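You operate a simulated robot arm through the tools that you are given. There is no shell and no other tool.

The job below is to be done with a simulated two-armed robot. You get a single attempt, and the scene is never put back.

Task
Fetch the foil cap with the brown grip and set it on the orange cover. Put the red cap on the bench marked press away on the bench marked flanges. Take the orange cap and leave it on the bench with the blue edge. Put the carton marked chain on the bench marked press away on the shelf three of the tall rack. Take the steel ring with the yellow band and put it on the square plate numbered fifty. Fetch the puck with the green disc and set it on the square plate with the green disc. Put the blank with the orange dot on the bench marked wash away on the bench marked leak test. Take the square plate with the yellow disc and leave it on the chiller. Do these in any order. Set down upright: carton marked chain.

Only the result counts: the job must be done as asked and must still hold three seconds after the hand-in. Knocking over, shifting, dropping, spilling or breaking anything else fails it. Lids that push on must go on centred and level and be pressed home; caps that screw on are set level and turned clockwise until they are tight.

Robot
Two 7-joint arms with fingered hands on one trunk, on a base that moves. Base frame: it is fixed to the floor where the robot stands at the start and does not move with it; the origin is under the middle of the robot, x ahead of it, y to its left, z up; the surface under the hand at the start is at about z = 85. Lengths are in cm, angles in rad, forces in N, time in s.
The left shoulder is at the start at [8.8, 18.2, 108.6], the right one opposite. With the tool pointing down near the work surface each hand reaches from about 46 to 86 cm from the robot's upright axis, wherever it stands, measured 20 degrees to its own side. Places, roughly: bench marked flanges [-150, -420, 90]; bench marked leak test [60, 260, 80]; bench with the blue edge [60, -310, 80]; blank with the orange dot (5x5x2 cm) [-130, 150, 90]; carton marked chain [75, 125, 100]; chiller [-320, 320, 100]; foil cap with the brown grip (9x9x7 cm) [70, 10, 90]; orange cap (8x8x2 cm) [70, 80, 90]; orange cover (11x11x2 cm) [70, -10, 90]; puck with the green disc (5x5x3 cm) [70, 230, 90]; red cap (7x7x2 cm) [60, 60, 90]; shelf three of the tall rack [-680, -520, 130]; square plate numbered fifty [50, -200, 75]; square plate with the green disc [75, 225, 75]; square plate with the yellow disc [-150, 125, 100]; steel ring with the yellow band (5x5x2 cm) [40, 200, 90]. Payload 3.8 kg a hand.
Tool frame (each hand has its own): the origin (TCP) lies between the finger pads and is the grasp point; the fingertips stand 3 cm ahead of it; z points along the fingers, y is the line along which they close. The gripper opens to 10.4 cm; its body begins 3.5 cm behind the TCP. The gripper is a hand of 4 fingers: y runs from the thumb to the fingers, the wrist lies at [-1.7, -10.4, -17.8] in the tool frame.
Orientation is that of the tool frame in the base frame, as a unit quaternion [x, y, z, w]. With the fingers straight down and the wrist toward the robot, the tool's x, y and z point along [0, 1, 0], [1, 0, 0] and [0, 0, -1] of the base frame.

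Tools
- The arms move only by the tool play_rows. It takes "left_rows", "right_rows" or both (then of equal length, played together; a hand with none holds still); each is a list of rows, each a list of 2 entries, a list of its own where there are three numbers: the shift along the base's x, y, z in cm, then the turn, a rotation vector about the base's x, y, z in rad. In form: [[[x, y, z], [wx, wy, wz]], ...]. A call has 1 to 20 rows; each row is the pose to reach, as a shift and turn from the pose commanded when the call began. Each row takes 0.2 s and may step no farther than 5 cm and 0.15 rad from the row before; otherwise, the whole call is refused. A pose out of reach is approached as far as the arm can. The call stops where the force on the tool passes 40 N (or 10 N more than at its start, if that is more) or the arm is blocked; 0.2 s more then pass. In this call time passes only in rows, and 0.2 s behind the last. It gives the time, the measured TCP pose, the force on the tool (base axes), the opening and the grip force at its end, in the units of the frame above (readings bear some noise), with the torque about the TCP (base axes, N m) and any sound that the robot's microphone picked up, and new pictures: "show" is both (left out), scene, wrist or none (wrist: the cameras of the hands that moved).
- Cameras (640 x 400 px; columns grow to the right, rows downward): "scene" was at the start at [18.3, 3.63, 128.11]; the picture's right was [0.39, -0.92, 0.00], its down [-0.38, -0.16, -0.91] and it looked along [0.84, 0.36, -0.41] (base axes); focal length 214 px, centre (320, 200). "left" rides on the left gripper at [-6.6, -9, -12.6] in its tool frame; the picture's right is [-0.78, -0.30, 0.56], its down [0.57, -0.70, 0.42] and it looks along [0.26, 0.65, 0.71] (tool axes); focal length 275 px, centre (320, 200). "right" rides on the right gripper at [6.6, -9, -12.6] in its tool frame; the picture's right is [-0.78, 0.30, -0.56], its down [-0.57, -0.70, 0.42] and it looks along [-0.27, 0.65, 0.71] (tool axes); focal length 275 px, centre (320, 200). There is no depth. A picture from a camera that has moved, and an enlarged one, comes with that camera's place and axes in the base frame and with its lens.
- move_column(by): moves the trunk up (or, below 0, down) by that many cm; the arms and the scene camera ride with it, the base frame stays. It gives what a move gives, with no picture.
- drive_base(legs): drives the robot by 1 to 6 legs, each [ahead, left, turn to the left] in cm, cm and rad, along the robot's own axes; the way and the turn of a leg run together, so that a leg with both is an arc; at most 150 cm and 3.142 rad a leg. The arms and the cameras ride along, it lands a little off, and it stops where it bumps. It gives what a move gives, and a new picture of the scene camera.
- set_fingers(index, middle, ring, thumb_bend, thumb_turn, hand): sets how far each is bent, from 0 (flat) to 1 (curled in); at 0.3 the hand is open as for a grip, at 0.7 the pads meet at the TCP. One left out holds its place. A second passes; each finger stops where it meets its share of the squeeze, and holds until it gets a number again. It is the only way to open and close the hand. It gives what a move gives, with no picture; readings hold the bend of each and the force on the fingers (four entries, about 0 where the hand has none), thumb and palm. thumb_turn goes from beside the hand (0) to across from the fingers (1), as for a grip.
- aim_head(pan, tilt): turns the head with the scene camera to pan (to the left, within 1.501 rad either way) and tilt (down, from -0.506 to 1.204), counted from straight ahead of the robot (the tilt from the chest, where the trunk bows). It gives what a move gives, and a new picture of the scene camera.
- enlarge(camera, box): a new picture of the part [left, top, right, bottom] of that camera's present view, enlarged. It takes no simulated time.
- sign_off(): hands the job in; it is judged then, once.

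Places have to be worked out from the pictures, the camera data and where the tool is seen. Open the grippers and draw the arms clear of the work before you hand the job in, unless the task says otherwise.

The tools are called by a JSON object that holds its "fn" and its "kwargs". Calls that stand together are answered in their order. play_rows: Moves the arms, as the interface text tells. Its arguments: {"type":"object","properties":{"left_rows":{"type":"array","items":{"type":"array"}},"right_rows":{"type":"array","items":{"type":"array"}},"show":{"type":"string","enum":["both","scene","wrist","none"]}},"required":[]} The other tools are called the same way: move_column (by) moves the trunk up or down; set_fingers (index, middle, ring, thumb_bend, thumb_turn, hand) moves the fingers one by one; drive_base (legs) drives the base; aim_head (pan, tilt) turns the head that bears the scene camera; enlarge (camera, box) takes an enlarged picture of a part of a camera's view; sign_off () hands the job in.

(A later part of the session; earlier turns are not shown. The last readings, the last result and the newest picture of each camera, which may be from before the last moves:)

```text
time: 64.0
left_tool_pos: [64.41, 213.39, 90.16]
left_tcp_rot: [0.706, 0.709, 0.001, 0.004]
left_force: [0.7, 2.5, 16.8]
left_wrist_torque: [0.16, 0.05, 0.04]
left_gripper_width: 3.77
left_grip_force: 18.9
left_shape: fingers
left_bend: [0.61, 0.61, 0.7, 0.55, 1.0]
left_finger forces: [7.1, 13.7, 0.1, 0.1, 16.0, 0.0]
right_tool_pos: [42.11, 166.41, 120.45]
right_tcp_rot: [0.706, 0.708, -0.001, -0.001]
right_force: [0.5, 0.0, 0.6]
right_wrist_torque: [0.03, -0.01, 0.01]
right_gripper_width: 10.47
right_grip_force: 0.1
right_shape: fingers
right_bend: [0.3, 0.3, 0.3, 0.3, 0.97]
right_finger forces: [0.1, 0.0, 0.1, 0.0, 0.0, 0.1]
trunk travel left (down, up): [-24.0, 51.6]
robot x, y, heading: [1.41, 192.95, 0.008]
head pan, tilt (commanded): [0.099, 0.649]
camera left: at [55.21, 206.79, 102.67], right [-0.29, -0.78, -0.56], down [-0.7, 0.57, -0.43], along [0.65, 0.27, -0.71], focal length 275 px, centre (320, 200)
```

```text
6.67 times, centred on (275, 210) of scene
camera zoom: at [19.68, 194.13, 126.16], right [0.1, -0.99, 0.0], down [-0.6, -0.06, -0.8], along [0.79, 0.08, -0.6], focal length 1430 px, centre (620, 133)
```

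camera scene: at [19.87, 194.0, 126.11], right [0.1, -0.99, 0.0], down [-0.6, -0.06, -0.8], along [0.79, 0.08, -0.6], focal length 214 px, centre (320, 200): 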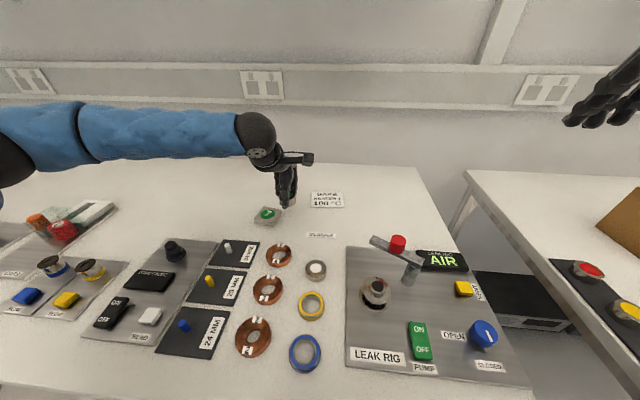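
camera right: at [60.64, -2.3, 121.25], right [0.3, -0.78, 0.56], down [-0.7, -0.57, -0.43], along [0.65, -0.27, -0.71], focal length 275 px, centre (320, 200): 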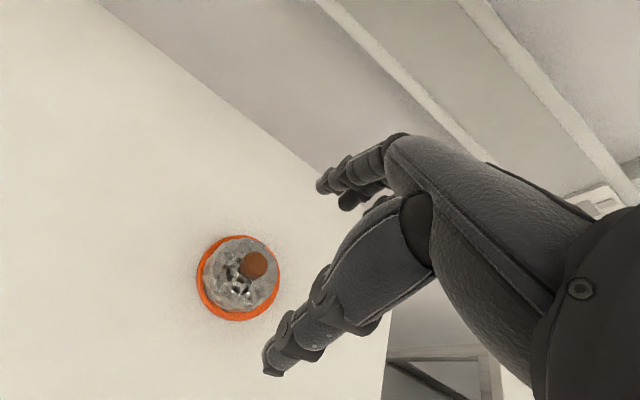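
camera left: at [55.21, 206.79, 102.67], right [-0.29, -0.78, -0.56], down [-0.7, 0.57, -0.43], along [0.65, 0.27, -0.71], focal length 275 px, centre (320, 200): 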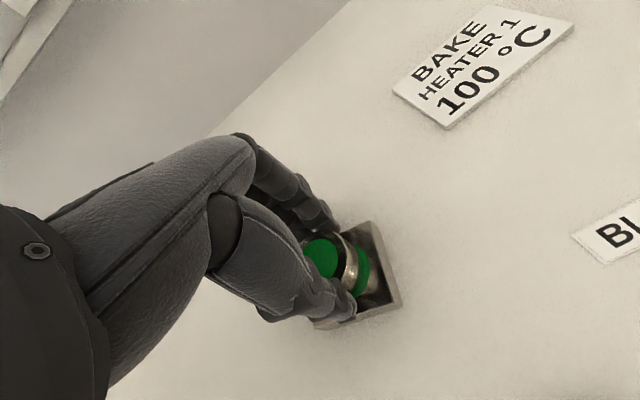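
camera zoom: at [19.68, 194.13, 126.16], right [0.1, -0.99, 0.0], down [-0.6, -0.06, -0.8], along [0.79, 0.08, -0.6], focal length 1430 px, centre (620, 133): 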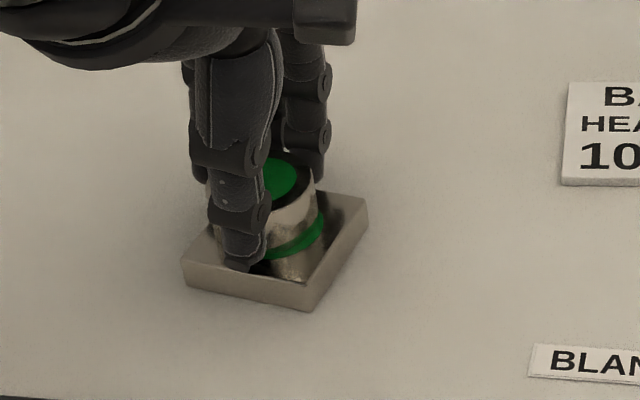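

The plate's polished top mirrors the puck; the puck sits on the green disc, within about half a centimetre of centre. I'll ease the pressure, release and lift straight up.

{"fn": "play_rows", "kwargs": {"left_rows": [[[0, 0, 0.3], [0, 0, 0]]], "show": "none"}}

{"fn": "set_fingers", "kwargs": {"hand": "left", "index": 0.3, "middle": 0.3, "ring": 0.3, "thumb_bend": 0.3}}

{"fn": "play_rows", "kwargs": {"left_rows": [[[0, 0, 2], [0, 0, 0]], [[0, 0, 5], [0, 0, 0]], [[0, 0, 9], [0, 0, 0]]]}}

{"fn": "enlarge", "kwargs": {"camera": "scene", "box": [240, 180, 310, 240]}}

```text
time: 64.4
left_tool_pos: [64.39, 213.43, 90.16]
left_tcp_rot: [0.707, 0.707, -0.001, 0.002]
left_force: [3.8, -0.3, 9.9]
left_wrist_torque: [0.02, -0.06, -0.03]
left_gripper_width: 3.81
left_grip_force: 17.5
left_shape: fingers
left_bend: [0.61, 0.61, 0.7, 0.56, 1.0]
left_finger forces: [8.7, 11.6, 0.1, 0.1, 14.2, 0.0]
right_tool_pos: [42.23, 166.4, 120.44]
right_tcp_rot: [0.706, 0.708, -0.002, 0.0]
right_force: [0.3, 0.7, 0.6]
right_wrist_torque: [-0.03, 0.01, 0.01]
right_gripper_width: 10.44
right_grip_force: 0.0
right_shape: fingers
right_bend: [0.3, 0.3, 0.3, 0.3, 0.97]
right_finger forces: [0.0, 0.0, 0.1, 0.1, 0.0, 0.0]
trunk travel left (down, up): [-24.0, 51.6]
robot x, y, heading: [1.61, 193.13, 0.007]
head pan, tilt (commanded): [0.099, 0.649]
```

```text
time: 65.4
left_tool_pos: [64.33, 213.54, 90.12]
left_tcp_rot: [0.706, 0.708, -0.001, 0.0]
left_force: [0.1, -0.1, -0.2]
left_wrist_torque: [0.0, 0.02, 0.02]
left_gripper_width: 10.41
left_grip_force: 0.0
left_shape: fingers
left_bend: [0.3, 0.3, 0.3, 0.3, 0.97]
left_finger forces: [0.0, 0.0, 0.0, 0.0, 0.1, 0.0]
right_tool_pos: [42.22, 166.45, 120.42]
right_tcp_rot: [0.706, 0.708, -0.001, -0.001]
right_force: [0.7, 0.2, 0.1]
right_wrist_torque: [-0.02, 0.0, 0.01]
right_gripper_width: 10.47
right_grip_force: 0.0
right_shape: fingers
right_bend: [0.3, 0.3, 0.3, 0.3, 0.97]
right_finger forces: [0.0, 0.0, 0.1, 0.0, 0.0, 0.0]
trunk travel left (down, up): [-24.0, 51.6]
robot x, y, heading: [1.73, 193.53, 0.002]
head pan, tilt (commanded): [0.099, 0.649]
```

```text
time: 66.2
left_tool_pos: [64.27, 213.62, 99.06]
left_tcp_rot: [0.707, 0.708, -0.001, 0.001]
left_force: [-0.5, 1.0, 0.4]
left_wrist_torque: [0.01, 0.01, -0.01]
left_gripper_width: 10.41
left_grip_force: 0.1
left_shape: fingers
left_bend: [0.3, 0.3, 0.3, 0.3, 0.97]
left_finger forces: [0.0, 0.1, 0.0, 0.0, 0.0, 0.1]
right_tool_pos: [42.16, 166.36, 120.44]
right_tcp_rot: [0.706, 0.708, -0.001, 0.0]
right_force: [0.8, 0.9, -0.1]
right_wrist_torque: [-0.02, -0.02, -0.02]
right_gripper_width: 10.43
right_grip_force: 0.1
right_shape: fingers
right_bend: [0.3, 0.3, 0.3, 0.3, 0.97]
right_finger forces: [0.1, 0.1, 0.1, 0.0, 0.0, 0.0]
trunk travel left (down, up): [-24.0, 51.6]
robot x, y, heading: [1.26, 193.16, 0.003]
head pan, tilt (commanded): [0.099, 0.649]
camera scene: at [19.78, 194.14, 126.13], right [0.1, -0.99, 0.0], down [-0.6, -0.06, -0.8], along [0.79, 0.08, -0.6], focal length 214 px, centre (320, 200)
camera left: at [55.12, 207.01, 111.66], right [-0.29, -0.78, -0.56], down [-0.7, 0.57, -0.43], along [0.65, 0.27, -0.71], focal length 275 px, centre (320, 200)
```

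scene: 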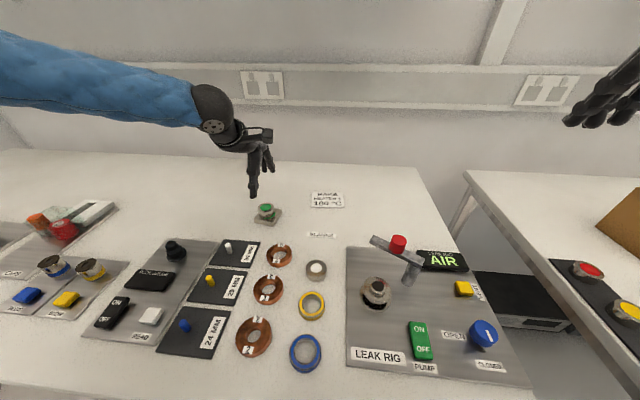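
left: 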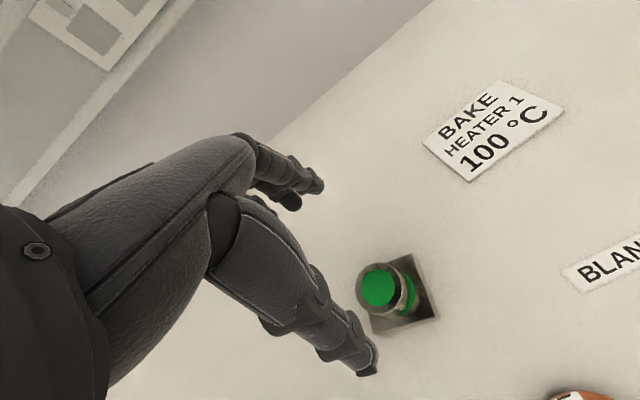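

```text
6.67 times, centred on (275, 210) of scene
camera zoom: at [19.78, 194.14, 126.13], right [0.1, -0.99, 0.0], down [-0.6, -0.06, -0.8], along [0.79, 0.08, -0.6], focal length 1430 px, centre (620, 133)
```

zoom: 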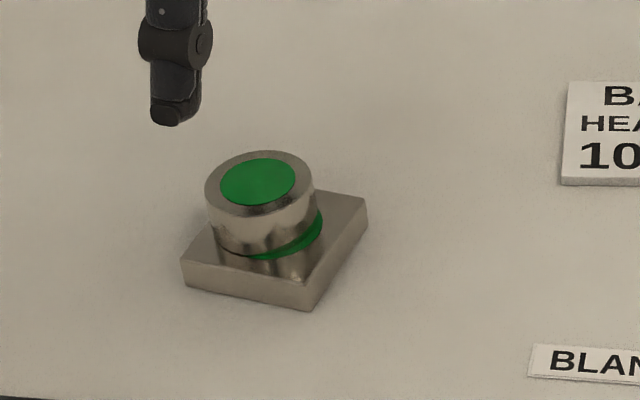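

The puck rests on the green-disc plate and stayed put. Next I'll draw the left arm back and up to a travel pose before turning toward the wash bench.

{"fn": "play_rows", "kwargs": {"left_rows": [[[-3, 2, 2.25], [0, 0, 0]], [[-6, 4, 4.5], [0, 0, 0]], [[-9, 6, 6.75], [0, 0, 0]], [[-12, 8, 9], [0, 0, 0]], [[-15, 10.5, 11.25], [0, 0, 0]], [[-18, 13, 13.5], [0, 0, 0]], [[-21, 15.5, 15.75], [0, 0, 0]], [[-24, 18, 18], [0, 0, 0]], [[-27, 21, 18.5], [0, 0, 0]]], "show": "none"}}

{"fn": "drive_base", "kwargs": {"legs": [[-50, 0, 0]]}}

```text
time: 68.2
left_tool_pos: [36.81, 234.67, 117.37]
left_tcp_rot: [0.706, 0.708, -0.002, 0.001]
left_force: [-0.1, 0.0, 0.0]
left_wrist_torque: [-0.03, 0.01, -0.02]
left_gripper_width: 10.43
left_grip_force: 0.0
left_shape: fingers
left_bend: [0.3, 0.3, 0.3, 0.3, 0.97]
left_finger forces: [0.0, 0.1, 0.0, 0.0, 0.0, 0.0]
right_tool_pos: [42.34, 166.57, 120.42]
right_tcp_rot: [0.706, 0.708, -0.001, 0.0]
right_force: [-0.6, 0.3, 0.1]
right_wrist_torque: [0.0, -0.01, 0.01]
right_gripper_width: 10.44
right_grip_force: 0.2
right_shape: fingers
right_bend: [0.3, 0.3, 0.3, 0.3, 0.97]
right_finger forces: [0.0, 0.1, 0.0, 0.0, 0.1, 0.0]
trunk travel left (down, up): [-24.0, 51.6]
robot x, y, heading: [1.67, 193.21, 0.004]
head pan, tilt (commanded): [0.099, 0.649]
```

```text
time: 71.1
left_tool_pos: [-13.07, 234.34, 117.41]
left_tcp_rot: [0.706, 0.708, 0.0, 0.002]
left_force: [-0.2, -0.8, 0.6]
left_wrist_torque: [-0.01, -0.01, 0.0]
left_gripper_width: 10.45
left_grip_force: 0.1
left_shape: fingers
left_bend: [0.3, 0.3, 0.3, 0.3, 0.97]
left_finger forces: [0.0, 0.0, 0.1, 0.0, 0.0, 0.1]
right_tool_pos: [-7.75, 166.27, 120.52]
right_tcp_rot: [0.705, 0.709, -0.001, -0.001]
right_force: [-1.0, 0.6, 0.3]
right_wrist_torque: [-0.01, -0.02, -0.04]
right_gripper_width: 10.46
right_grip_force: 0.2
right_shape: fingers
right_bend: [0.3, 0.3, 0.3, 0.3, 0.97]
right_finger forces: [0.0, 0.0, 0.0, 0.0, 0.1, 0.0]
trunk travel left (down, up): [-24.0, 51.6]
robot x, y, heading: [-48.45, 193.04, 0.004]
head pan, tilt (commanded): [0.099, 0.649]
camera scene: at [-30.14, 193.93, 126.13], right [0.1, -0.99, 0.0], down [-0.6, -0.06, -0.8], along [0.79, 0.08, -0.6], focal length 214 px, centre (320, 200)
```

scene: 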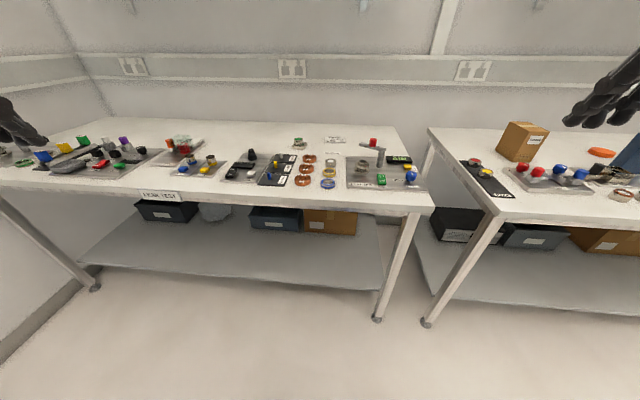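

Clear view. Now I'll turn around to face the wash bench.

{"fn": "drive_base", "kwargs": {"legs": [[0, 0, 3.13]]}}

{"fn": "aim_head", "kwargs": {"pan": 0.3, "tilt": 0.45}}

```text
time: 78.9
left_tool_pos: [-84.0, 151.63, 117.42]
left_tcp_rot: [0.708, -0.706, -0.001, -0.001]
left_force: [-0.2, 0.6, 0.9]
left_wrist_torque: [-0.01, 0.0, -0.01]
left_gripper_width: 10.4
left_grip_force: 0.1
left_shape: fingers
left_bend: [0.3, 0.3, 0.3, 0.3, 0.97]
left_finger forces: [0.0, 0.0, 0.0, 0.1, 0.0, 0.0]
right_tool_pos: [-89.32, 219.71, 120.46]
right_tcp_rot: [0.708, -0.706, 0.001, -0.001]
right_force: [-0.8, -0.4, 0.1]
right_wrist_torque: [-0.02, 0.01, 0.05]
right_gripper_width: 10.47
right_grip_force: 0.0
right_shape: fingers
right_bend: [0.3, 0.3, 0.3, 0.3, 0.97]
right_finger forces: [0.1, 0.0, 0.0, 0.1, 0.0, 0.1]
trunk travel left (down, up): [-24.0, 51.6]
robot x, y, heading: [-47.97, 192.61, -3.138]
head pan, tilt (commanded): [0.099, 0.649]
camera scene: at [-67.03, 192.01, 126.12], right [-0.1, 0.99, 0.0], down [0.6, 0.06, -0.8], along [-0.79, -0.08, -0.6], focal length 214 px, centre (320, 200)
```

scene: 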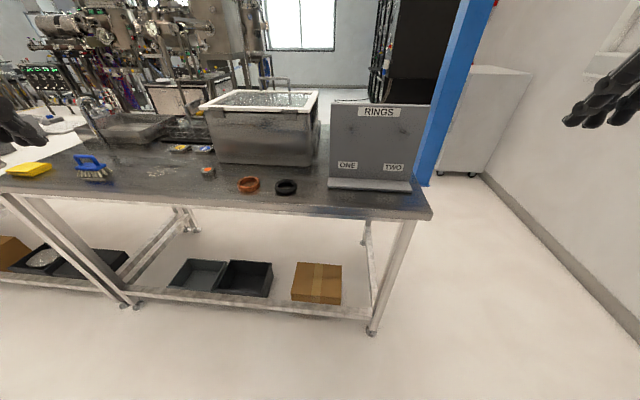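

```text
time: 79.6
left_tool_pos: [-83.96, 151.69, 117.52]
left_tcp_rot: [0.708, -0.706, -0.001, -0.001]
left_force: [-0.4, 0.3, -0.1]
left_wrist_torque: [0.03, -0.03, -0.01]
left_gripper_width: 10.45
left_grip_force: 0.1
left_shape: fingers
left_bend: [0.3, 0.3, 0.3, 0.3, 0.97]
left_finger forces: [0.1, 0.1, 0.1, 0.0, 0.0, 0.0]
right_tool_pos: [-89.25, 219.68, 120.53]
right_tcp_rot: [0.709, -0.706, 0.001, -0.001]
right_force: [0.3, 0.1, 0.4]
right_wrist_torque: [0.01, 0.02, 0.04]
right_gripper_width: 10.49
right_grip_force: 0.0
right_shape: fingers
right_bend: [0.3, 0.3, 0.3, 0.3, 0.97]
right_finger forces: [0.0, 0.0, 0.1, 0.0, 0.0, 0.0]
trunk travel left (down, up): [-24.0, 51.6]
robot x, y, heading: [-48.43, 193.06, -3.139]
head pan, tilt (commanded): [0.3, 0.45]
camera scene: at [-67.17, 190.17, 127.89], right [-0.3, 0.95, 0.0], down [0.42, 0.13, -0.9], along [-0.86, -0.27, -0.44], focal length 214 px, centre (320, 200)
```

scene: 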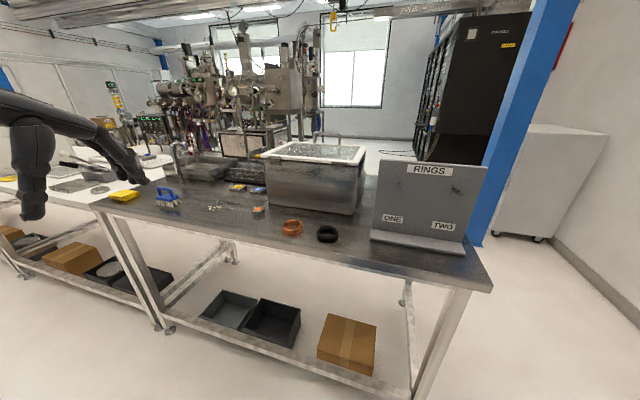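

The wash bench is ahead with a bath, a RINGS stand, and small parts. I'll enlarge to find the blank with the orange dot and the yellow-disc plate.

{"fn": "enlarge", "kwargs": {"camera": "scene", "box": [170, 150, 370, 275]}}

{"fn": "enlarge", "kwargs": {"camera": "scene", "box": [40, 130, 240, 255]}}

{"fn": "enlarge", "kwargs": {"camera": "scene", "box": [420, 60, 640, 250]}}

```text
3.20 times, centred on (270, 212) of scene
camera zoom: at [-67.17, 190.17, 127.89], right [-0.3, 0.95, 0.0], down [0.42, 0.13, -0.9], along [-0.86, -0.27, -0.44], focal length 686 px, centre (480, 160)
```

zoom: 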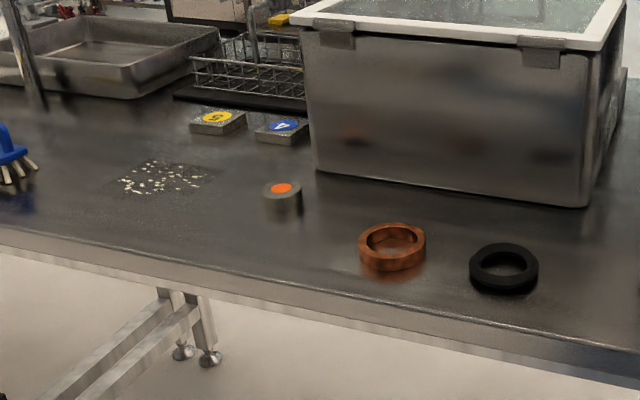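

```text
3.20 times, centred on (140, 192) of scene
camera zoom: at [-67.17, 190.17, 127.89], right [-0.3, 0.95, 0.0], down [0.42, 0.13, -0.9], along [-0.86, -0.27, -0.44], focal length 686 px, centre (896, 224)
```

zoom: 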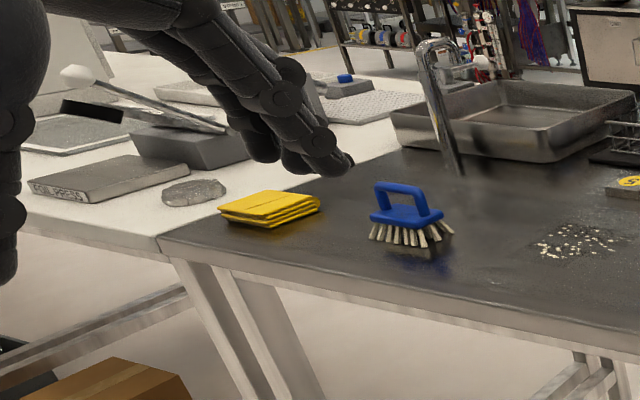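

```text
2.11 times, centred on (530, 155) of scene
camera zoom: at [-67.17, 190.17, 127.89], right [-0.3, 0.95, 0.0], down [0.42, 0.13, -0.9], along [-0.86, -0.27, -0.44], focal length 452 px, centre (-122, 295)
```

zoom: 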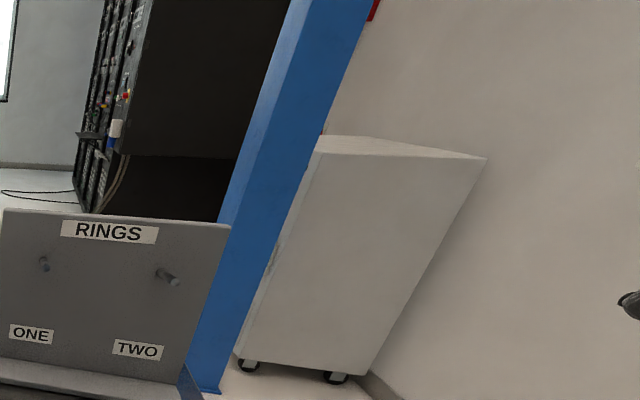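

I locate the blank with the orange dot at about (-130.4, 145, top ~88) and the yellow-disc plate (numbered 5) at about (-150, 121.3); the bench front is at x ≈ -116. I'll drive to about (-78, 143) facing the bench.

{"fn": "drive_base", "kwargs": {"legs": [[0, 50, 0], [28, 0, 0]]}}

{"fn": "aim_head", "kwargs": {"pan": 0.1, "tilt": 0.65}}

```text
time: 84.1
left_tool_pos: [-113.02, 102.02, 117.45]
left_tcp_rot: [-0.702, 0.712, 0.001, 0.001]
left_force: [-1.1, -0.2, -0.2]
left_wrist_torque: [-0.01, -0.01, 0.03]
left_gripper_width: 10.41
left_grip_force: 0.0
left_shape: fingers
left_bend: [0.3, 0.3, 0.3, 0.3, 0.97]
left_finger forces: [0.0, 0.1, 0.0, 0.1, 0.0, 0.1]
right_tool_pos: [-117.16, 170.17, 120.59]
right_tcp_rot: [-0.702, 0.712, -0.001, 0.001]
right_force: [-0.3, 0.3, 0.0]
right_wrist_torque: [-0.03, -0.05, 0.0]
right_gripper_width: 10.45
right_grip_force: 0.1
right_shape: fingers
right_bend: [0.3, 0.3, 0.3, 0.3, 0.97]
right_finger forces: [0.0, 0.1, 0.0, 0.1, 0.0, 0.0]
trunk travel left (down, up): [-24.0, 51.6]
robot x, y, heading: [-76.8, 142.97, 3.124]
head pan, tilt (commanded): [0.3, 0.45]
camera scene: at [-95.6, 140.29, 127.88], right [-0.28, 0.96, 0.0], down [0.42, 0.12, -0.9], along [-0.86, -0.26, -0.44], focal length 214 px, centre (320, 200)
```

scene: 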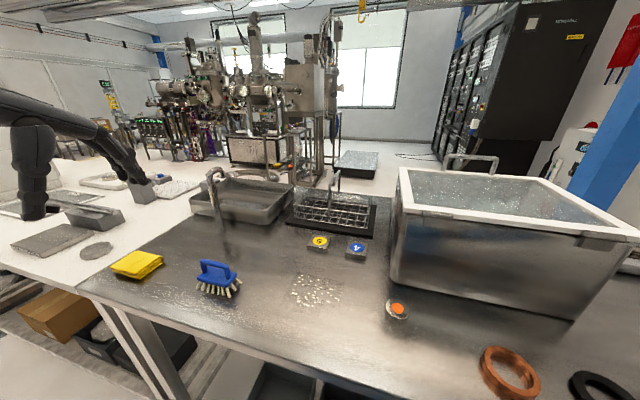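

```text
time: 84.8
left_tool_pos: [-112.88, 102.08, 117.41]
left_tcp_rot: [-0.703, 0.711, 0.001, 0.0]
left_force: [0.1, 0.2, -1.0]
left_wrist_torque: [0.01, 0.0, -0.01]
left_gripper_width: 10.43
left_grip_force: 0.1
left_shape: fingers
left_bend: [0.3, 0.3, 0.3, 0.3, 0.97]
left_finger forces: [0.0, 0.1, 0.0, 0.1, 0.0, 0.1]
right_tool_pos: [-117.19, 170.15, 120.57]
right_tcp_rot: [-0.703, 0.711, -0.001, 0.002]
right_force: [0.7, -0.2, -0.8]
right_wrist_torque: [0.01, -0.02, -0.02]
right_gripper_width: 10.45
right_grip_force: 0.1
right_shape: fingers
right_bend: [0.3, 0.3, 0.3, 0.3, 0.97]
right_finger forces: [0.1, 0.0, 0.0, 0.0, 0.0, 0.0]
trunk travel left (down, up): [-24.0, 51.6]
robot x, y, heading: [-76.54, 143.08, 3.13]
head pan, tilt (commanded): [0.099, 0.649]
camera scene: at [-95.33, 142.13, 126.12], right [-0.09, 1.0, 0.0], down [0.6, 0.05, -0.8], along [-0.79, -0.07, -0.6], focal length 214 px, centre (320, 200)
```

scene: 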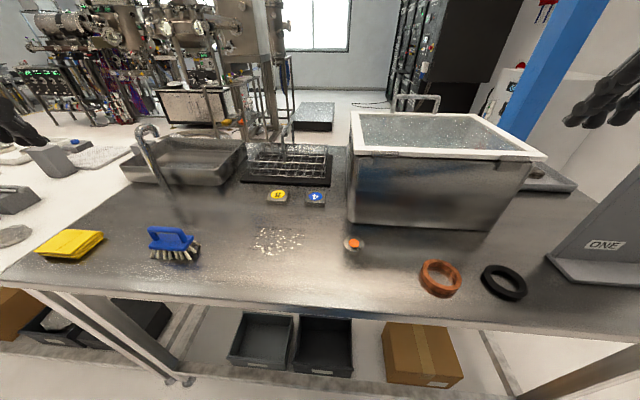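

Clear view from above. Enlarging to refine both targets and judge clearances around them.

{"fn": "enlarge", "kwargs": {"camera": "scene", "box": [230, 130, 390, 270]}}

{"fn": "enlarge", "kwargs": {"camera": "right", "box": [0, 0, 640, 400]}}

{"fn": "enlarge", "kwargs": {"camera": "left", "box": [0, 0, 640, 400]}}

```text
2.86 times, centred on (310, 200) of scene
camera zoom: at [-95.33, 142.13, 126.12], right [-0.09, 1.0, 0.0], down [0.6, 0.05, -0.8], along [-0.79, -0.07, -0.6], focal length 613 px, centre (349, 200)
```

zoom: 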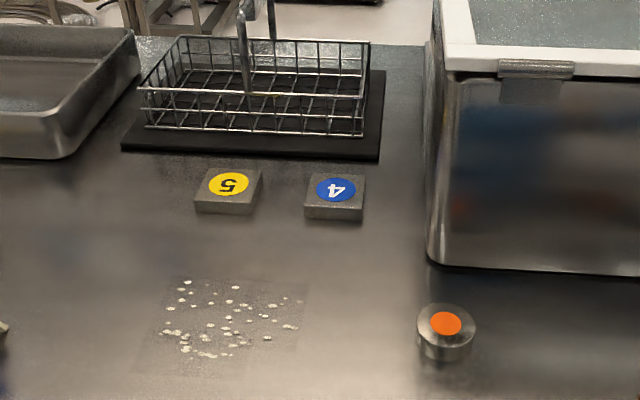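

```text
1.00 times, centred on (320, 200) of right (not enlarged: the box is as wide or as high as the picture)
camera zoom: at [-108.21, 163.5, 133.02], right [-0.29, 0.78, 0.56], down [0.71, 0.56, -0.42], along [-0.64, 0.27, -0.71], focal length 275 px, centre (320, 200)
```

zoom: 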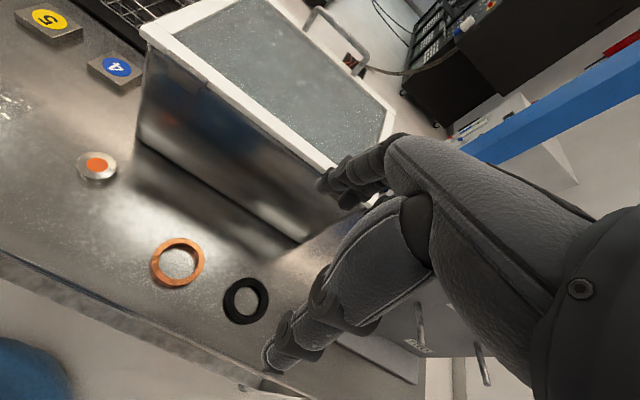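

```text
1.00 times, centred on (320, 200) of left (not enlarged: the box is as wide or as high as the picture)
camera zoom: at [-103.94, 108.43, 130.07], right [0.31, 0.77, -0.56], down [0.69, -0.58, -0.43], along [-0.65, -0.25, -0.71], focal length 275 px, centre (320, 200)
```

zoom: 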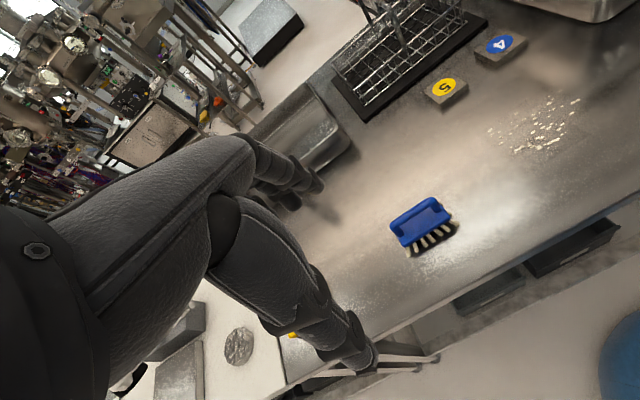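

Triangulating with both views shows the wash bench is higher (surface ≈ 88.3): blank top at (-127.6, 146.8, 90.2), yellow plate top at (-144.4, 125.5, 90.2). I'll shift the base 5 cm to its right so the left arm gets the plate comfortably.

{"fn": "drive_base", "kwargs": {"legs": [[0, -5, 0]]}}

{"fn": "play_rows", "kwargs": {"right_rows": [[[-1.3, -3.8, -2], [0, 0, 0]], [[-2.6, -7.6, -4], [0, 0, 0]], [[-3.9, -11.4, -6], [0, 0, 0]], [[-5.2, -15.2, -8], [0, 0, 0]], [[-6.5, -19, -10], [0, 0, 0]], [[-7.8, -22.8, -12], [0, 0, 0]], [[-9.1, -26.6, -14], [0, 0, 0]], [[-10.4, -28.4, -17], [0, 0, 0]]]}}

```text
time: 85.8
left_tool_pos: [-112.86, 107.28, 117.54]
left_tcp_rot: [-0.703, 0.711, 0.001, 0.0]
left_force: [-0.3, 0.3, 0.4]
left_wrist_torque: [-0.07, 0.02, 0.02]
left_gripper_width: 10.43
left_grip_force: 0.1
left_shape: fingers
left_bend: [0.3, 0.3, 0.3, 0.3, 0.97]
left_finger forces: [0.0, 0.0, 0.0, 0.0, 0.1, 0.0]
right_tool_pos: [-117.15, 175.46, 120.45]
right_tcp_rot: [-0.703, 0.711, -0.002, -0.001]
right_force: [0.8, 1.6, -0.4]
right_wrist_torque: [-0.04, -0.01, 0.0]
right_gripper_width: 10.46
right_grip_force: 0.2
right_shape: fingers
right_bend: [0.3, 0.3, 0.3, 0.3, 0.97]
right_finger forces: [0.0, 0.0, 0.0, 0.0, 0.0, 0.0]
trunk travel left (down, up): [-24.0, 51.6]
robot x, y, heading: [-76.79, 147.88, 3.129]
head pan, tilt (commanded): [0.099, 0.649]
camera scene: at [-95.27, 147.39, 126.12], right [-0.09, 1.0, 0.0], down [0.6, 0.05, -0.8], along [-0.79, -0.07, -0.6], focal length 214 px, centre (320, 200)
```

scene: 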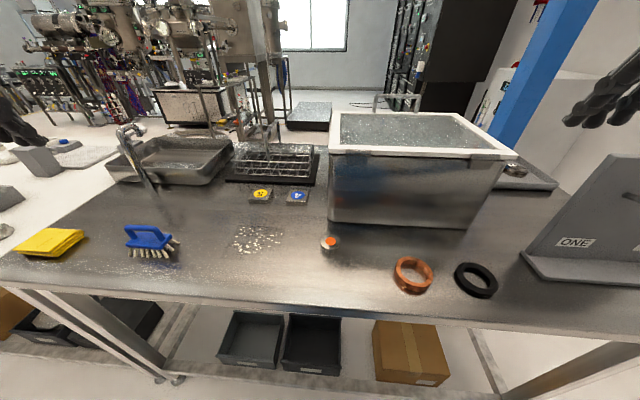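

```text
time: 87.6
left_tool_pos: [-112.81, 107.07, 117.42]
left_tcp_rot: [-0.703, 0.711, 0.001, 0.001]
left_force: [0.1, 0.1, 1.1]
left_wrist_torque: [0.0, 0.02, -0.01]
left_gripper_width: 10.46
left_grip_force: 0.1
left_shape: fingers
left_bend: [0.3, 0.3, 0.3, 0.3, 0.97]
left_finger forces: [0.1, 0.1, 0.1, 0.0, 0.1, 0.1]
right_tool_pos: [-127.64, 146.76, 103.73]
right_tcp_rot: [-0.703, 0.712, -0.001, 0.001]
right_force: [-0.4, 0.1, 0.2]
right_wrist_torque: [0.0, 0.01, 0.03]
right_gripper_width: 10.46
right_grip_force: 0.0
right_shape: fingers
right_bend: [0.3, 0.3, 0.3, 0.3, 0.97]
right_finger forces: [0.0, 0.0, 0.0, 0.0, 0.0, 0.0]
trunk travel left (down, up): [-24.0, 51.6]
robot x, y, heading: [-76.84, 148.08, 3.131]
head pan, tilt (commanded): [0.099, 0.649]
camera scene: at [-95.33, 147.18, 126.1], right [-0.09, 1.0, 0.0], down [0.6, 0.05, -0.8], along [-0.79, -0.07, -0.61], focal length 214 px, centre (320, 200)
camera right: at [-118.66, 140.13, 116.27], right [-0.29, 0.78, 0.56], down [0.71, 0.56, -0.42], along [-0.64, 0.27, -0.72], focal length 275 px, centre (320, 200)
```

scene: 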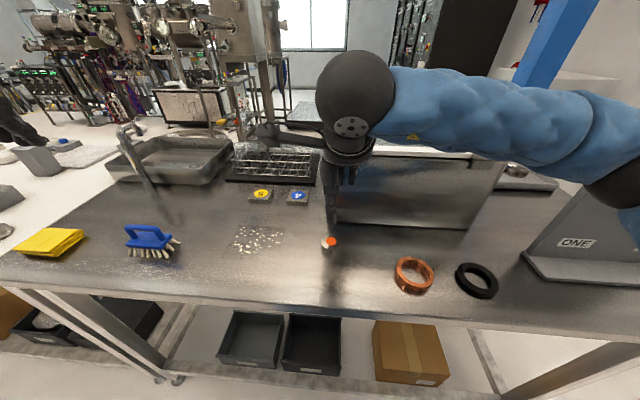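
right: 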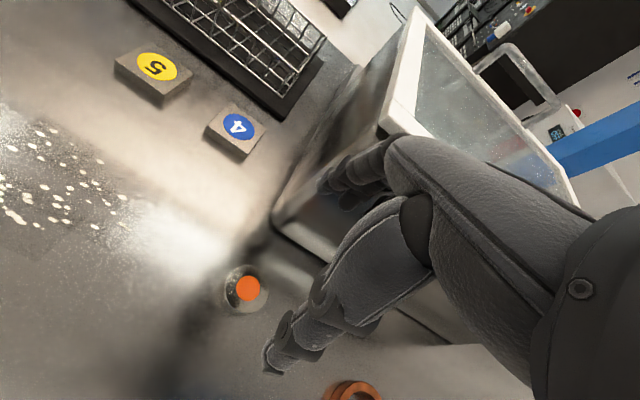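

Blank centre refines to (-127.3, 146.3). The bath's corner is only ~8 cm behind it, so I'll pre-close the right hand partway (bend 0.42) to keep the fingers clear of the bath.

{"fn": "set_fingers", "kwargs": {"hand": "right", "index": 0.43, "middle": 0.43, "ring": 0.43, "thumb_bend": 0.43, "thumb_turn": 1.0}}

{"fn": "play_rows", "kwargs": {"right_rows": [[[0.3, -0.3, -2], [0, 0, 0]], [[0.3, -0.3, -5], [0, 0, 0]], [[0.3, -0.3, -8], [0, 0, 0]]]}}

{"fn": "enlarge", "kwargs": {"camera": "right", "box": [200, 150, 440, 300]}}

```text
time: 88.6
left_tool_pos: [-112.81, 107.14, 117.4]
left_tcp_rot: [-0.702, 0.712, 0.001, 0.001]
left_force: [0.3, -0.9, 0.2]
left_wrist_torque: [0.01, 0.0, 0.01]
left_gripper_width: 10.43
left_grip_force: 0.0
left_shape: fingers
left_bend: [0.3, 0.3, 0.3, 0.3, 0.97]
left_finger forces: [0.1, 0.1, 0.0, 0.0, 0.0, 0.0]
right_tool_pos: [-127.48, 146.87, 103.87]
right_tcp_rot: [-0.703, 0.711, 0.0, 0.0]
right_force: [0.2, -0.7, 0.6]
right_wrist_torque: [0.02, 0.01, -0.02]
right_gripper_width: 7.24
right_grip_force: 0.0
right_shape: fingers
right_bend: [0.43, 0.43, 0.43, 0.43, 0.99]
right_finger forces: [0.1, 0.0, 0.1, 0.1, 0.0, 0.1]
trunk travel left (down, up): [-24.0, 51.6]
robot x, y, heading: [-76.53, 147.74, 3.135]
head pan, tilt (commanded): [0.099, 0.649]
```

```text
time: 89.4
left_tool_pos: [-112.83, 107.04, 117.34]
left_tcp_rot: [-0.703, 0.712, 0.001, 0.001]
left_force: [-0.3, -0.2, 0.2]
left_wrist_torque: [0.0, -0.02, 0.02]
left_gripper_width: 10.46
left_grip_force: 0.0
left_shape: fingers
left_bend: [0.3, 0.3, 0.3, 0.3, 0.97]
left_finger forces: [0.0, 0.0, 0.0, 0.0, 0.0, 0.0]
right_tool_pos: [-127.17, 146.55, 95.52]
right_tcp_rot: [-0.702, 0.712, 0.0, -0.001]
right_force: [0.4, -0.3, -0.7]
right_wrist_torque: [0.01, 0.02, -0.01]
right_gripper_width: 7.23
right_grip_force: 0.0
right_shape: fingers
right_bend: [0.43, 0.43, 0.43, 0.43, 0.99]
right_finger forces: [0.1, 0.1, 0.0, 0.1, 0.0, 0.0]
trunk travel left (down, up): [-24.0, 51.6]
robot x, y, heading: [-76.69, 148.37, 3.129]
head pan, tilt (commanded): [0.099, 0.649]
camera scene: at [-95.3, 147.17, 126.11], right [-0.09, 1.0, 0.0], down [0.6, 0.05, -0.8], along [-0.79, -0.07, -0.6], focal length 214 px, centre (320, 200)
camera right: at [-118.19, 139.77, 108.01], right [-0.29, 0.78, 0.56], down [0.71, 0.56, -0.42], along [-0.64, 0.27, -0.71], focal length 275 px, centre (320, 200)
```

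scene: 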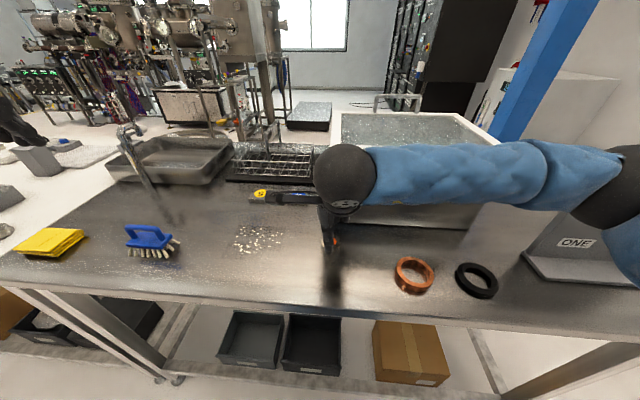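
right: 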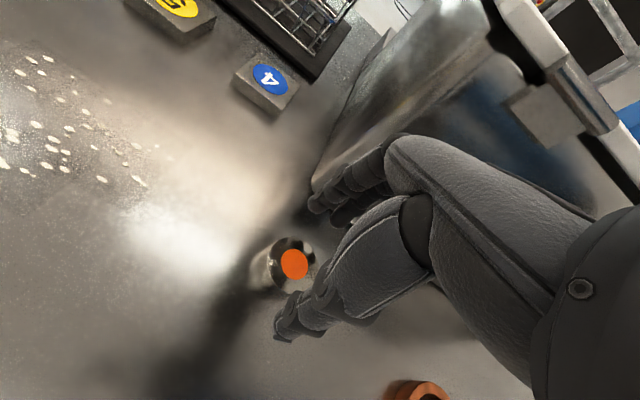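

```text
2.67 times, centred on (320, 225) of right
camera zoom: at [-118.19, 139.77, 108.01], right [-0.29, 0.78, 0.56], down [0.71, 0.56, -0.42], along [-0.64, 0.27, -0.71], focal length 734 px, centre (320, 133)
```

zoom: 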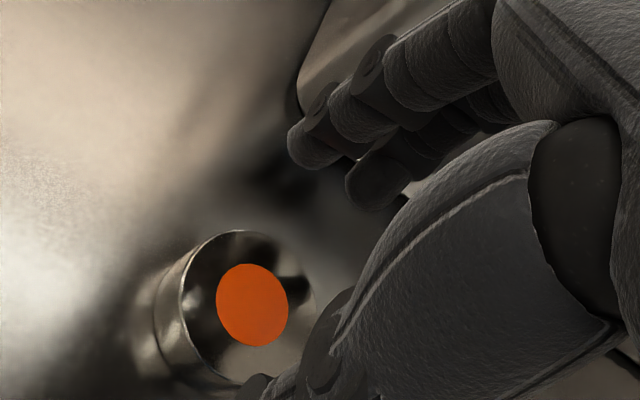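

The hand is well aligned over the blank. Lowering to grasp height (TCP ≈ 91.7) and closing.

{"fn": "play_rows", "kwargs": {"right_rows": [[[-0.1, 0.1, -1.5], [0, 0, 0]], [[-0.1, 0.1, -3], [0, 0, 0]], [[-0.1, 0.1, -3.8], [0, 0, 0]]], "show": "wrist"}}

{"fn": "enlarge", "kwargs": {"camera": "right", "box": [200, 150, 440, 300]}}

```text
time: 90.2
left_tool_pos: [-112.84, 107.08, 117.46]
left_tcp_rot: [-0.703, 0.711, 0.002, 0.002]
left_force: [0.0, -0.6, -0.7]
left_wrist_torque: [-0.03, 0.01, 0.06]
left_gripper_width: 10.44
left_grip_force: 0.0
left_shape: fingers
left_bend: [0.3, 0.3, 0.3, 0.3, 0.97]
left_finger forces: [0.1, 0.0, 0.0, 0.0, 0.0, 0.0]
right_tool_pos: [-127.31, 146.76, 91.73]
right_tcp_rot: [-0.703, 0.711, -0.001, 0.002]
right_force: [0.6, -0.2, -0.6]
right_wrist_torque: [0.02, 0.03, 0.0]
right_gripper_width: 7.23
right_grip_force: 0.0
right_shape: fingers
right_bend: [0.43, 0.43, 0.43, 0.43, 0.99]
right_finger forces: [0.0, 0.0, 0.0, 0.0, 0.0, 0.0]
trunk travel left (down, up): [-24.0, 51.6]
robot x, y, heading: [-76.64, 147.64, 3.133]
head pan, tilt (commanded): [0.099, 0.649]
camera right: at [-118.36, 139.96, 104.23], right [-0.29, 0.78, 0.56], down [0.71, 0.56, -0.42], along [-0.64, 0.27, -0.71], focal length 275 px, centre (320, 200)
```

right: 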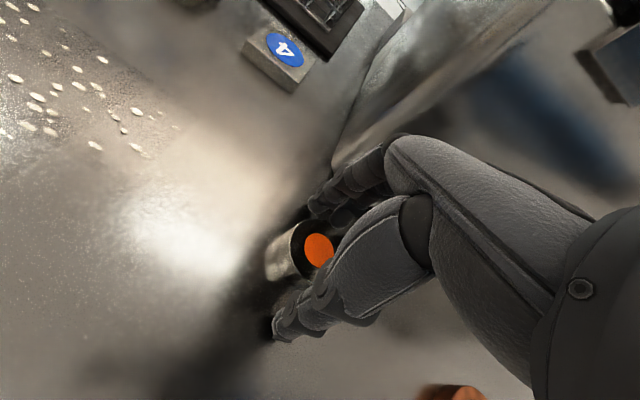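

```text
2.67 times, centred on (320, 225) of right
camera zoom: at [-118.36, 139.96, 104.23], right [-0.29, 0.78, 0.56], down [0.71, 0.56, -0.42], along [-0.64, 0.27, -0.71], focal length 734 px, centre (320, 133)
```

zoom: 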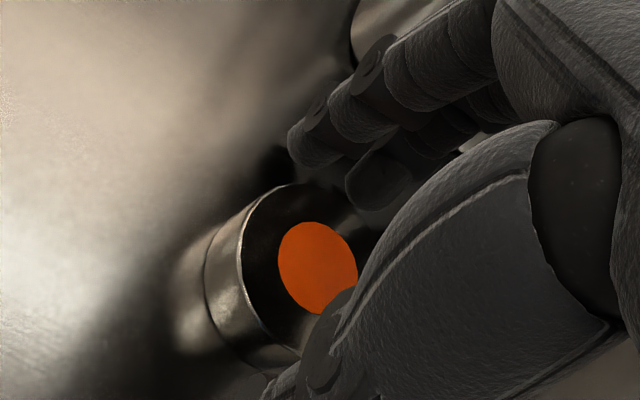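

Closing on the blank.

{"fn": "set_fingers", "kwargs": {"hand": "right", "index": 0.7, "middle": 0.7, "ring": 0.7, "thumb_bend": 0.7}}

{"fn": "enlarge", "kwargs": {"camera": "right", "box": [200, 150, 440, 300]}}

```text
time: 91.2
left_tool_pos: [-112.9, 107.06, 117.47]
left_tcp_rot: [-0.703, 0.711, 0.001, 0.001]
left_force: [0.9, -0.1, -0.3]
left_wrist_torque: [-0.01, 0.02, 0.0]
left_gripper_width: 10.45
left_grip_force: 0.0
left_shape: fingers
left_bend: [0.3, 0.3, 0.3, 0.3, 0.97]
left_finger forces: [0.0, 0.1, 0.1, 0.0, 0.0, 0.0]
right_tool_pos: [-127.33, 146.64, 91.64]
right_tcp_rot: [-0.703, 0.711, 0.0, 0.001]
right_force: [-1.3, 0.1, -0.5]
right_wrist_torque: [0.02, 0.0, 0.02]
right_gripper_width: 3.99
right_grip_force: 16.4
right_shape: fingers
right_bend: [0.59, 0.61, 0.7, 0.55, 1.0]
right_finger forces: [7.8, 9.4, 0.0, 0.1, 15.7, 0.1]
trunk travel left (down, up): [-24.0, 51.6]
robot x, y, heading: [-76.76, 147.73, 3.133]
head pan, tilt (commanded): [0.099, 0.649]
```

```text
2.67 times, centred on (320, 225) of right
camera zoom: at [-118.37, 139.96, 104.23], right [-0.29, 0.78, 0.56], down [0.71, 0.56, -0.42], along [-0.64, 0.27, -0.72], focal length 734 px, centre (320, 133)
```

zoom: 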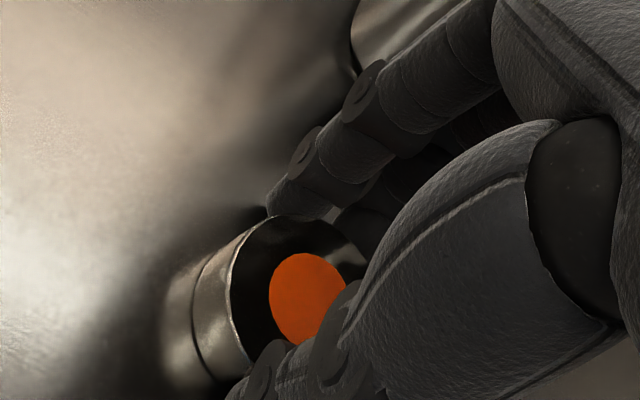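

Good grip on the blank. Lifting it clear and pulling it back from the bath.

{"fn": "play_rows", "kwargs": {"right_rows": [[[0, 0, 1], [0, 0, 0]], [[0, 0, 3.5], [0, 0, 0]], [[0.5, 0, 8], [0, 0, 0]], [[1.5, 0, 12.5], [0, 0, 0]], [[3, 1, 17], [0, 0, 0]], [[5, 3, 21], [0, 0, 0]], [[7, 6, 24], [0, 0, 0]]]}}

```text
time: 92.8
left_tool_pos: [-112.8, 107.15, 117.55]
left_tcp_rot: [-0.703, 0.711, 0.001, 0.0]
left_force: [-0.3, 0.4, -0.2]
left_wrist_torque: [-0.04, 0.01, 0.03]
left_gripper_width: 10.48
left_grip_force: 0.1
left_shape: fingers
left_bend: [0.3, 0.3, 0.3, 0.3, 0.97]
left_finger forces: [0.1, 0.1, 0.1, 0.0, 0.1, 0.1]
right_tool_pos: [-120.46, 152.47, 115.77]
right_tcp_rot: [-0.703, 0.711, -0.002, 0.001]
right_force: [-0.1, 1.0, -1.7]
right_wrist_torque: [-0.01, 0.01, 0.01]
right_gripper_width: 3.97
right_grip_force: 16.0
right_shape: fingers
right_bend: [0.6, 0.61, 0.7, 0.55, 1.0]
right_finger forces: [8.0, 8.7, 0.1, 0.1, 15.8, 0.0]
trunk travel left (down, up): [-24.0, 51.6]
robot x, y, heading: [-76.94, 147.53, 3.13]
head pan, tilt (commanded): [0.099, 0.649]
camera scene: at [-95.22, 147.23, 126.13], right [-0.09, 1.0, 0.0], down [0.6, 0.05, -0.8], along [-0.79, -0.07, -0.6], focal length 214 px, centre (320, 200)
camera right: at [-111.42, 145.75, 128.27], right [-0.29, 0.78, 0.56], down [0.71, 0.56, -0.42], along [-0.64, 0.27, -0.71], focal length 275 px, centre (320, 200)
```

scene: 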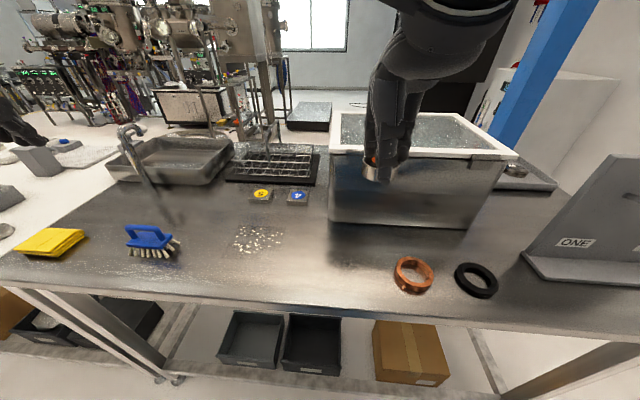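
right: 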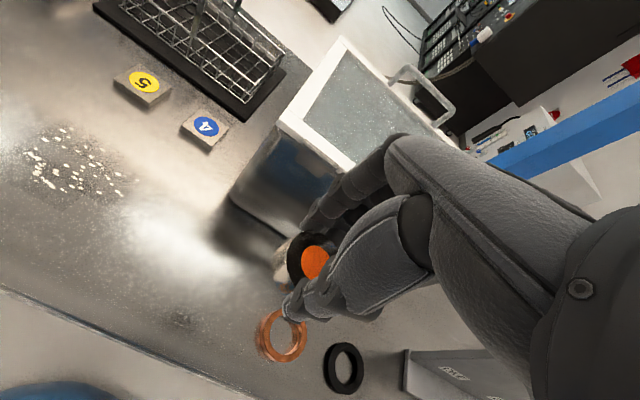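

Blank secured. Now the left hand: pre-close slightly for clearance to the basket, and move over the yellow-disc plate at (-144.4, 125.5).

{"fn": "set_fingers", "kwargs": {"hand": "left", "index": 0.36, "middle": 0.36, "ring": 0.36, "thumb_bend": 0.36, "thumb_turn": 1.0}}

{"fn": "play_rows", "kwargs": {"left_rows": [[[-3.5, 2.04, -1.5], [0, 0, 0]], [[-7, 4.1, -3], [0, 0, 0]], [[-10.5, 6.1, -4.5], [0, 0, 0]], [[-14, 8.2, -6], [0, 0, 0]], [[-17.5, 10.2, -7.5], [0, 0, 0]], [[-21, 12.2, -9], [0, 0, 0]], [[-24.5, 14.3, -10.5], [0, 0, 0]], [[-28, 16.3, -12], [0, 0, 0]], [[-31.4, 18.4, -14], [0, 0, 0]]]}}

```text
time: 93.8
left_tool_pos: [-112.83, 107.05, 117.41]
left_tcp_rot: [-0.703, 0.712, 0.001, 0.001]
left_force: [-0.8, 0.1, 0.5]
left_wrist_torque: [0.01, 0.02, 0.0]
left_gripper_width: 9.06
left_grip_force: 0.0
left_shape: fingers
left_bend: [0.36, 0.36, 0.36, 0.36, 0.98]
left_finger forces: [0.0, 0.0, 0.1, 0.0, 0.1, 0.0]
right_tool_pos: [-120.5, 152.4, 115.75]
right_tcp_rot: [-0.703, 0.711, 0.0, 0.0]
right_force: [-0.7, 0.3, -2.8]
right_wrist_torque: [0.02, 0.0, 0.05]
right_gripper_width: 3.96
right_grip_force: 16.1
right_shape: fingers
right_bend: [0.6, 0.61, 0.7, 0.55, 1.0]
right_finger forces: [8.0, 8.8, 0.0, 0.0, 15.7, 0.0]
trunk travel left (down, up): [-24.0, 51.6]
robot x, y, heading: [-76.67, 147.93, 3.129]
head pan, tilt (commanded): [0.099, 0.649]
```

```text
time: 95.8
left_tool_pos: [-144.47, 125.41, 103.1]
left_tcp_rot: [-0.703, 0.711, 0.001, 0.001]
left_force: [0.2, 0.8, -0.6]
left_wrist_torque: [0.04, 0.0, 0.0]
left_gripper_width: 9.01
left_grip_force: 0.1
left_shape: fingers
left_bend: [0.36, 0.36, 0.36, 0.36, 0.98]
left_finger forces: [0.0, 0.1, 0.1, 0.0, 0.0, 0.0]
right_tool_pos: [-120.67, 152.33, 115.64]
right_tcp_rot: [-0.703, 0.711, 0.0, 0.002]
right_force: [-0.1, 0.0, -2.2]
right_wrist_torque: [0.01, 0.03, 0.0]
right_gripper_width: 3.98
right_grip_force: 16.2
right_shape: fingers
right_bend: [0.6, 0.61, 0.7, 0.55, 1.0]
right_finger forces: [8.0, 8.7, 0.1, 0.1, 15.7, 0.0]
trunk travel left (down, up): [-24.0, 51.6]
robot x, y, heading: [-76.32, 148.36, 3.13]
head pan, tilt (commanded): [0.099, 0.649]
camera scene: at [-95.45, 147.13, 126.07], right [-0.09, 1.0, 0.0], down [0.6, 0.05, -0.8], along [-0.79, -0.07, -0.61], focal length 214 px, centre (320, 200)
camera left: at [-135.66, 131.8, 115.73], right [0.3, 0.77, -0.55], down [0.69, -0.58, -0.43], along [-0.65, -0.25, -0.71], focal length 275 px, centre (320, 200)
```

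scene: 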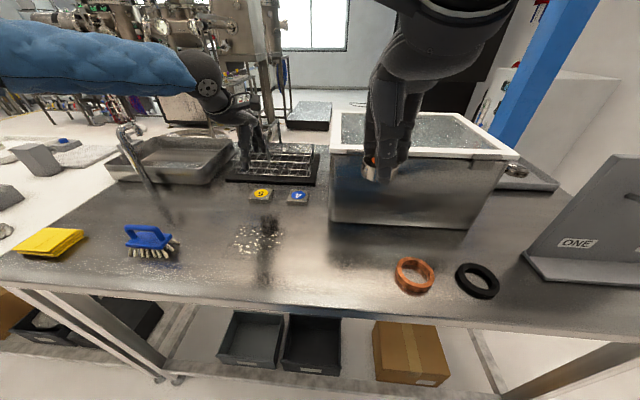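
left: 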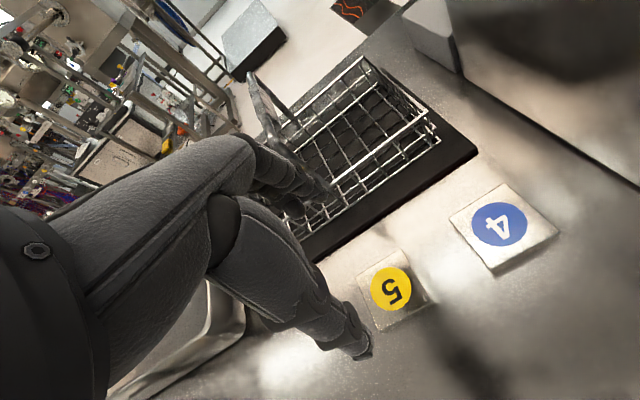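

Aligned within a few mm over the yellow plate. I'll enlarge to check the plate's rotation relative to the fingers and the basket clearance.

{"fn": "enlarge", "kwargs": {"camera": "left", "box": [260, 180, 500, 350]}}

```text
2.35 times, centred on (380, 265) of left
camera zoom: at [-135.66, 131.8, 115.73], right [0.3, 0.77, -0.55], down [0.69, -0.58, -0.43], along [-0.65, -0.25, -0.71], focal length 648 px, centre (179, 47)
```

zoom: 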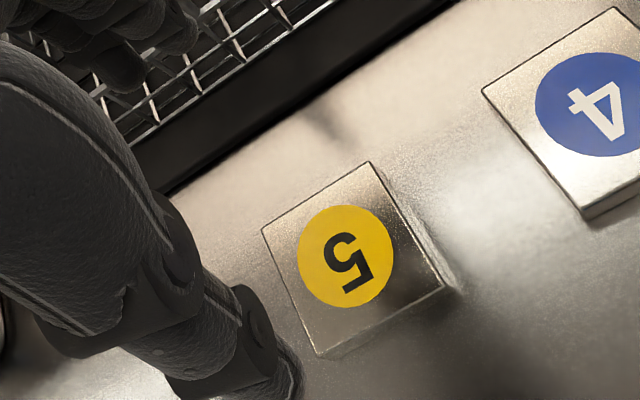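

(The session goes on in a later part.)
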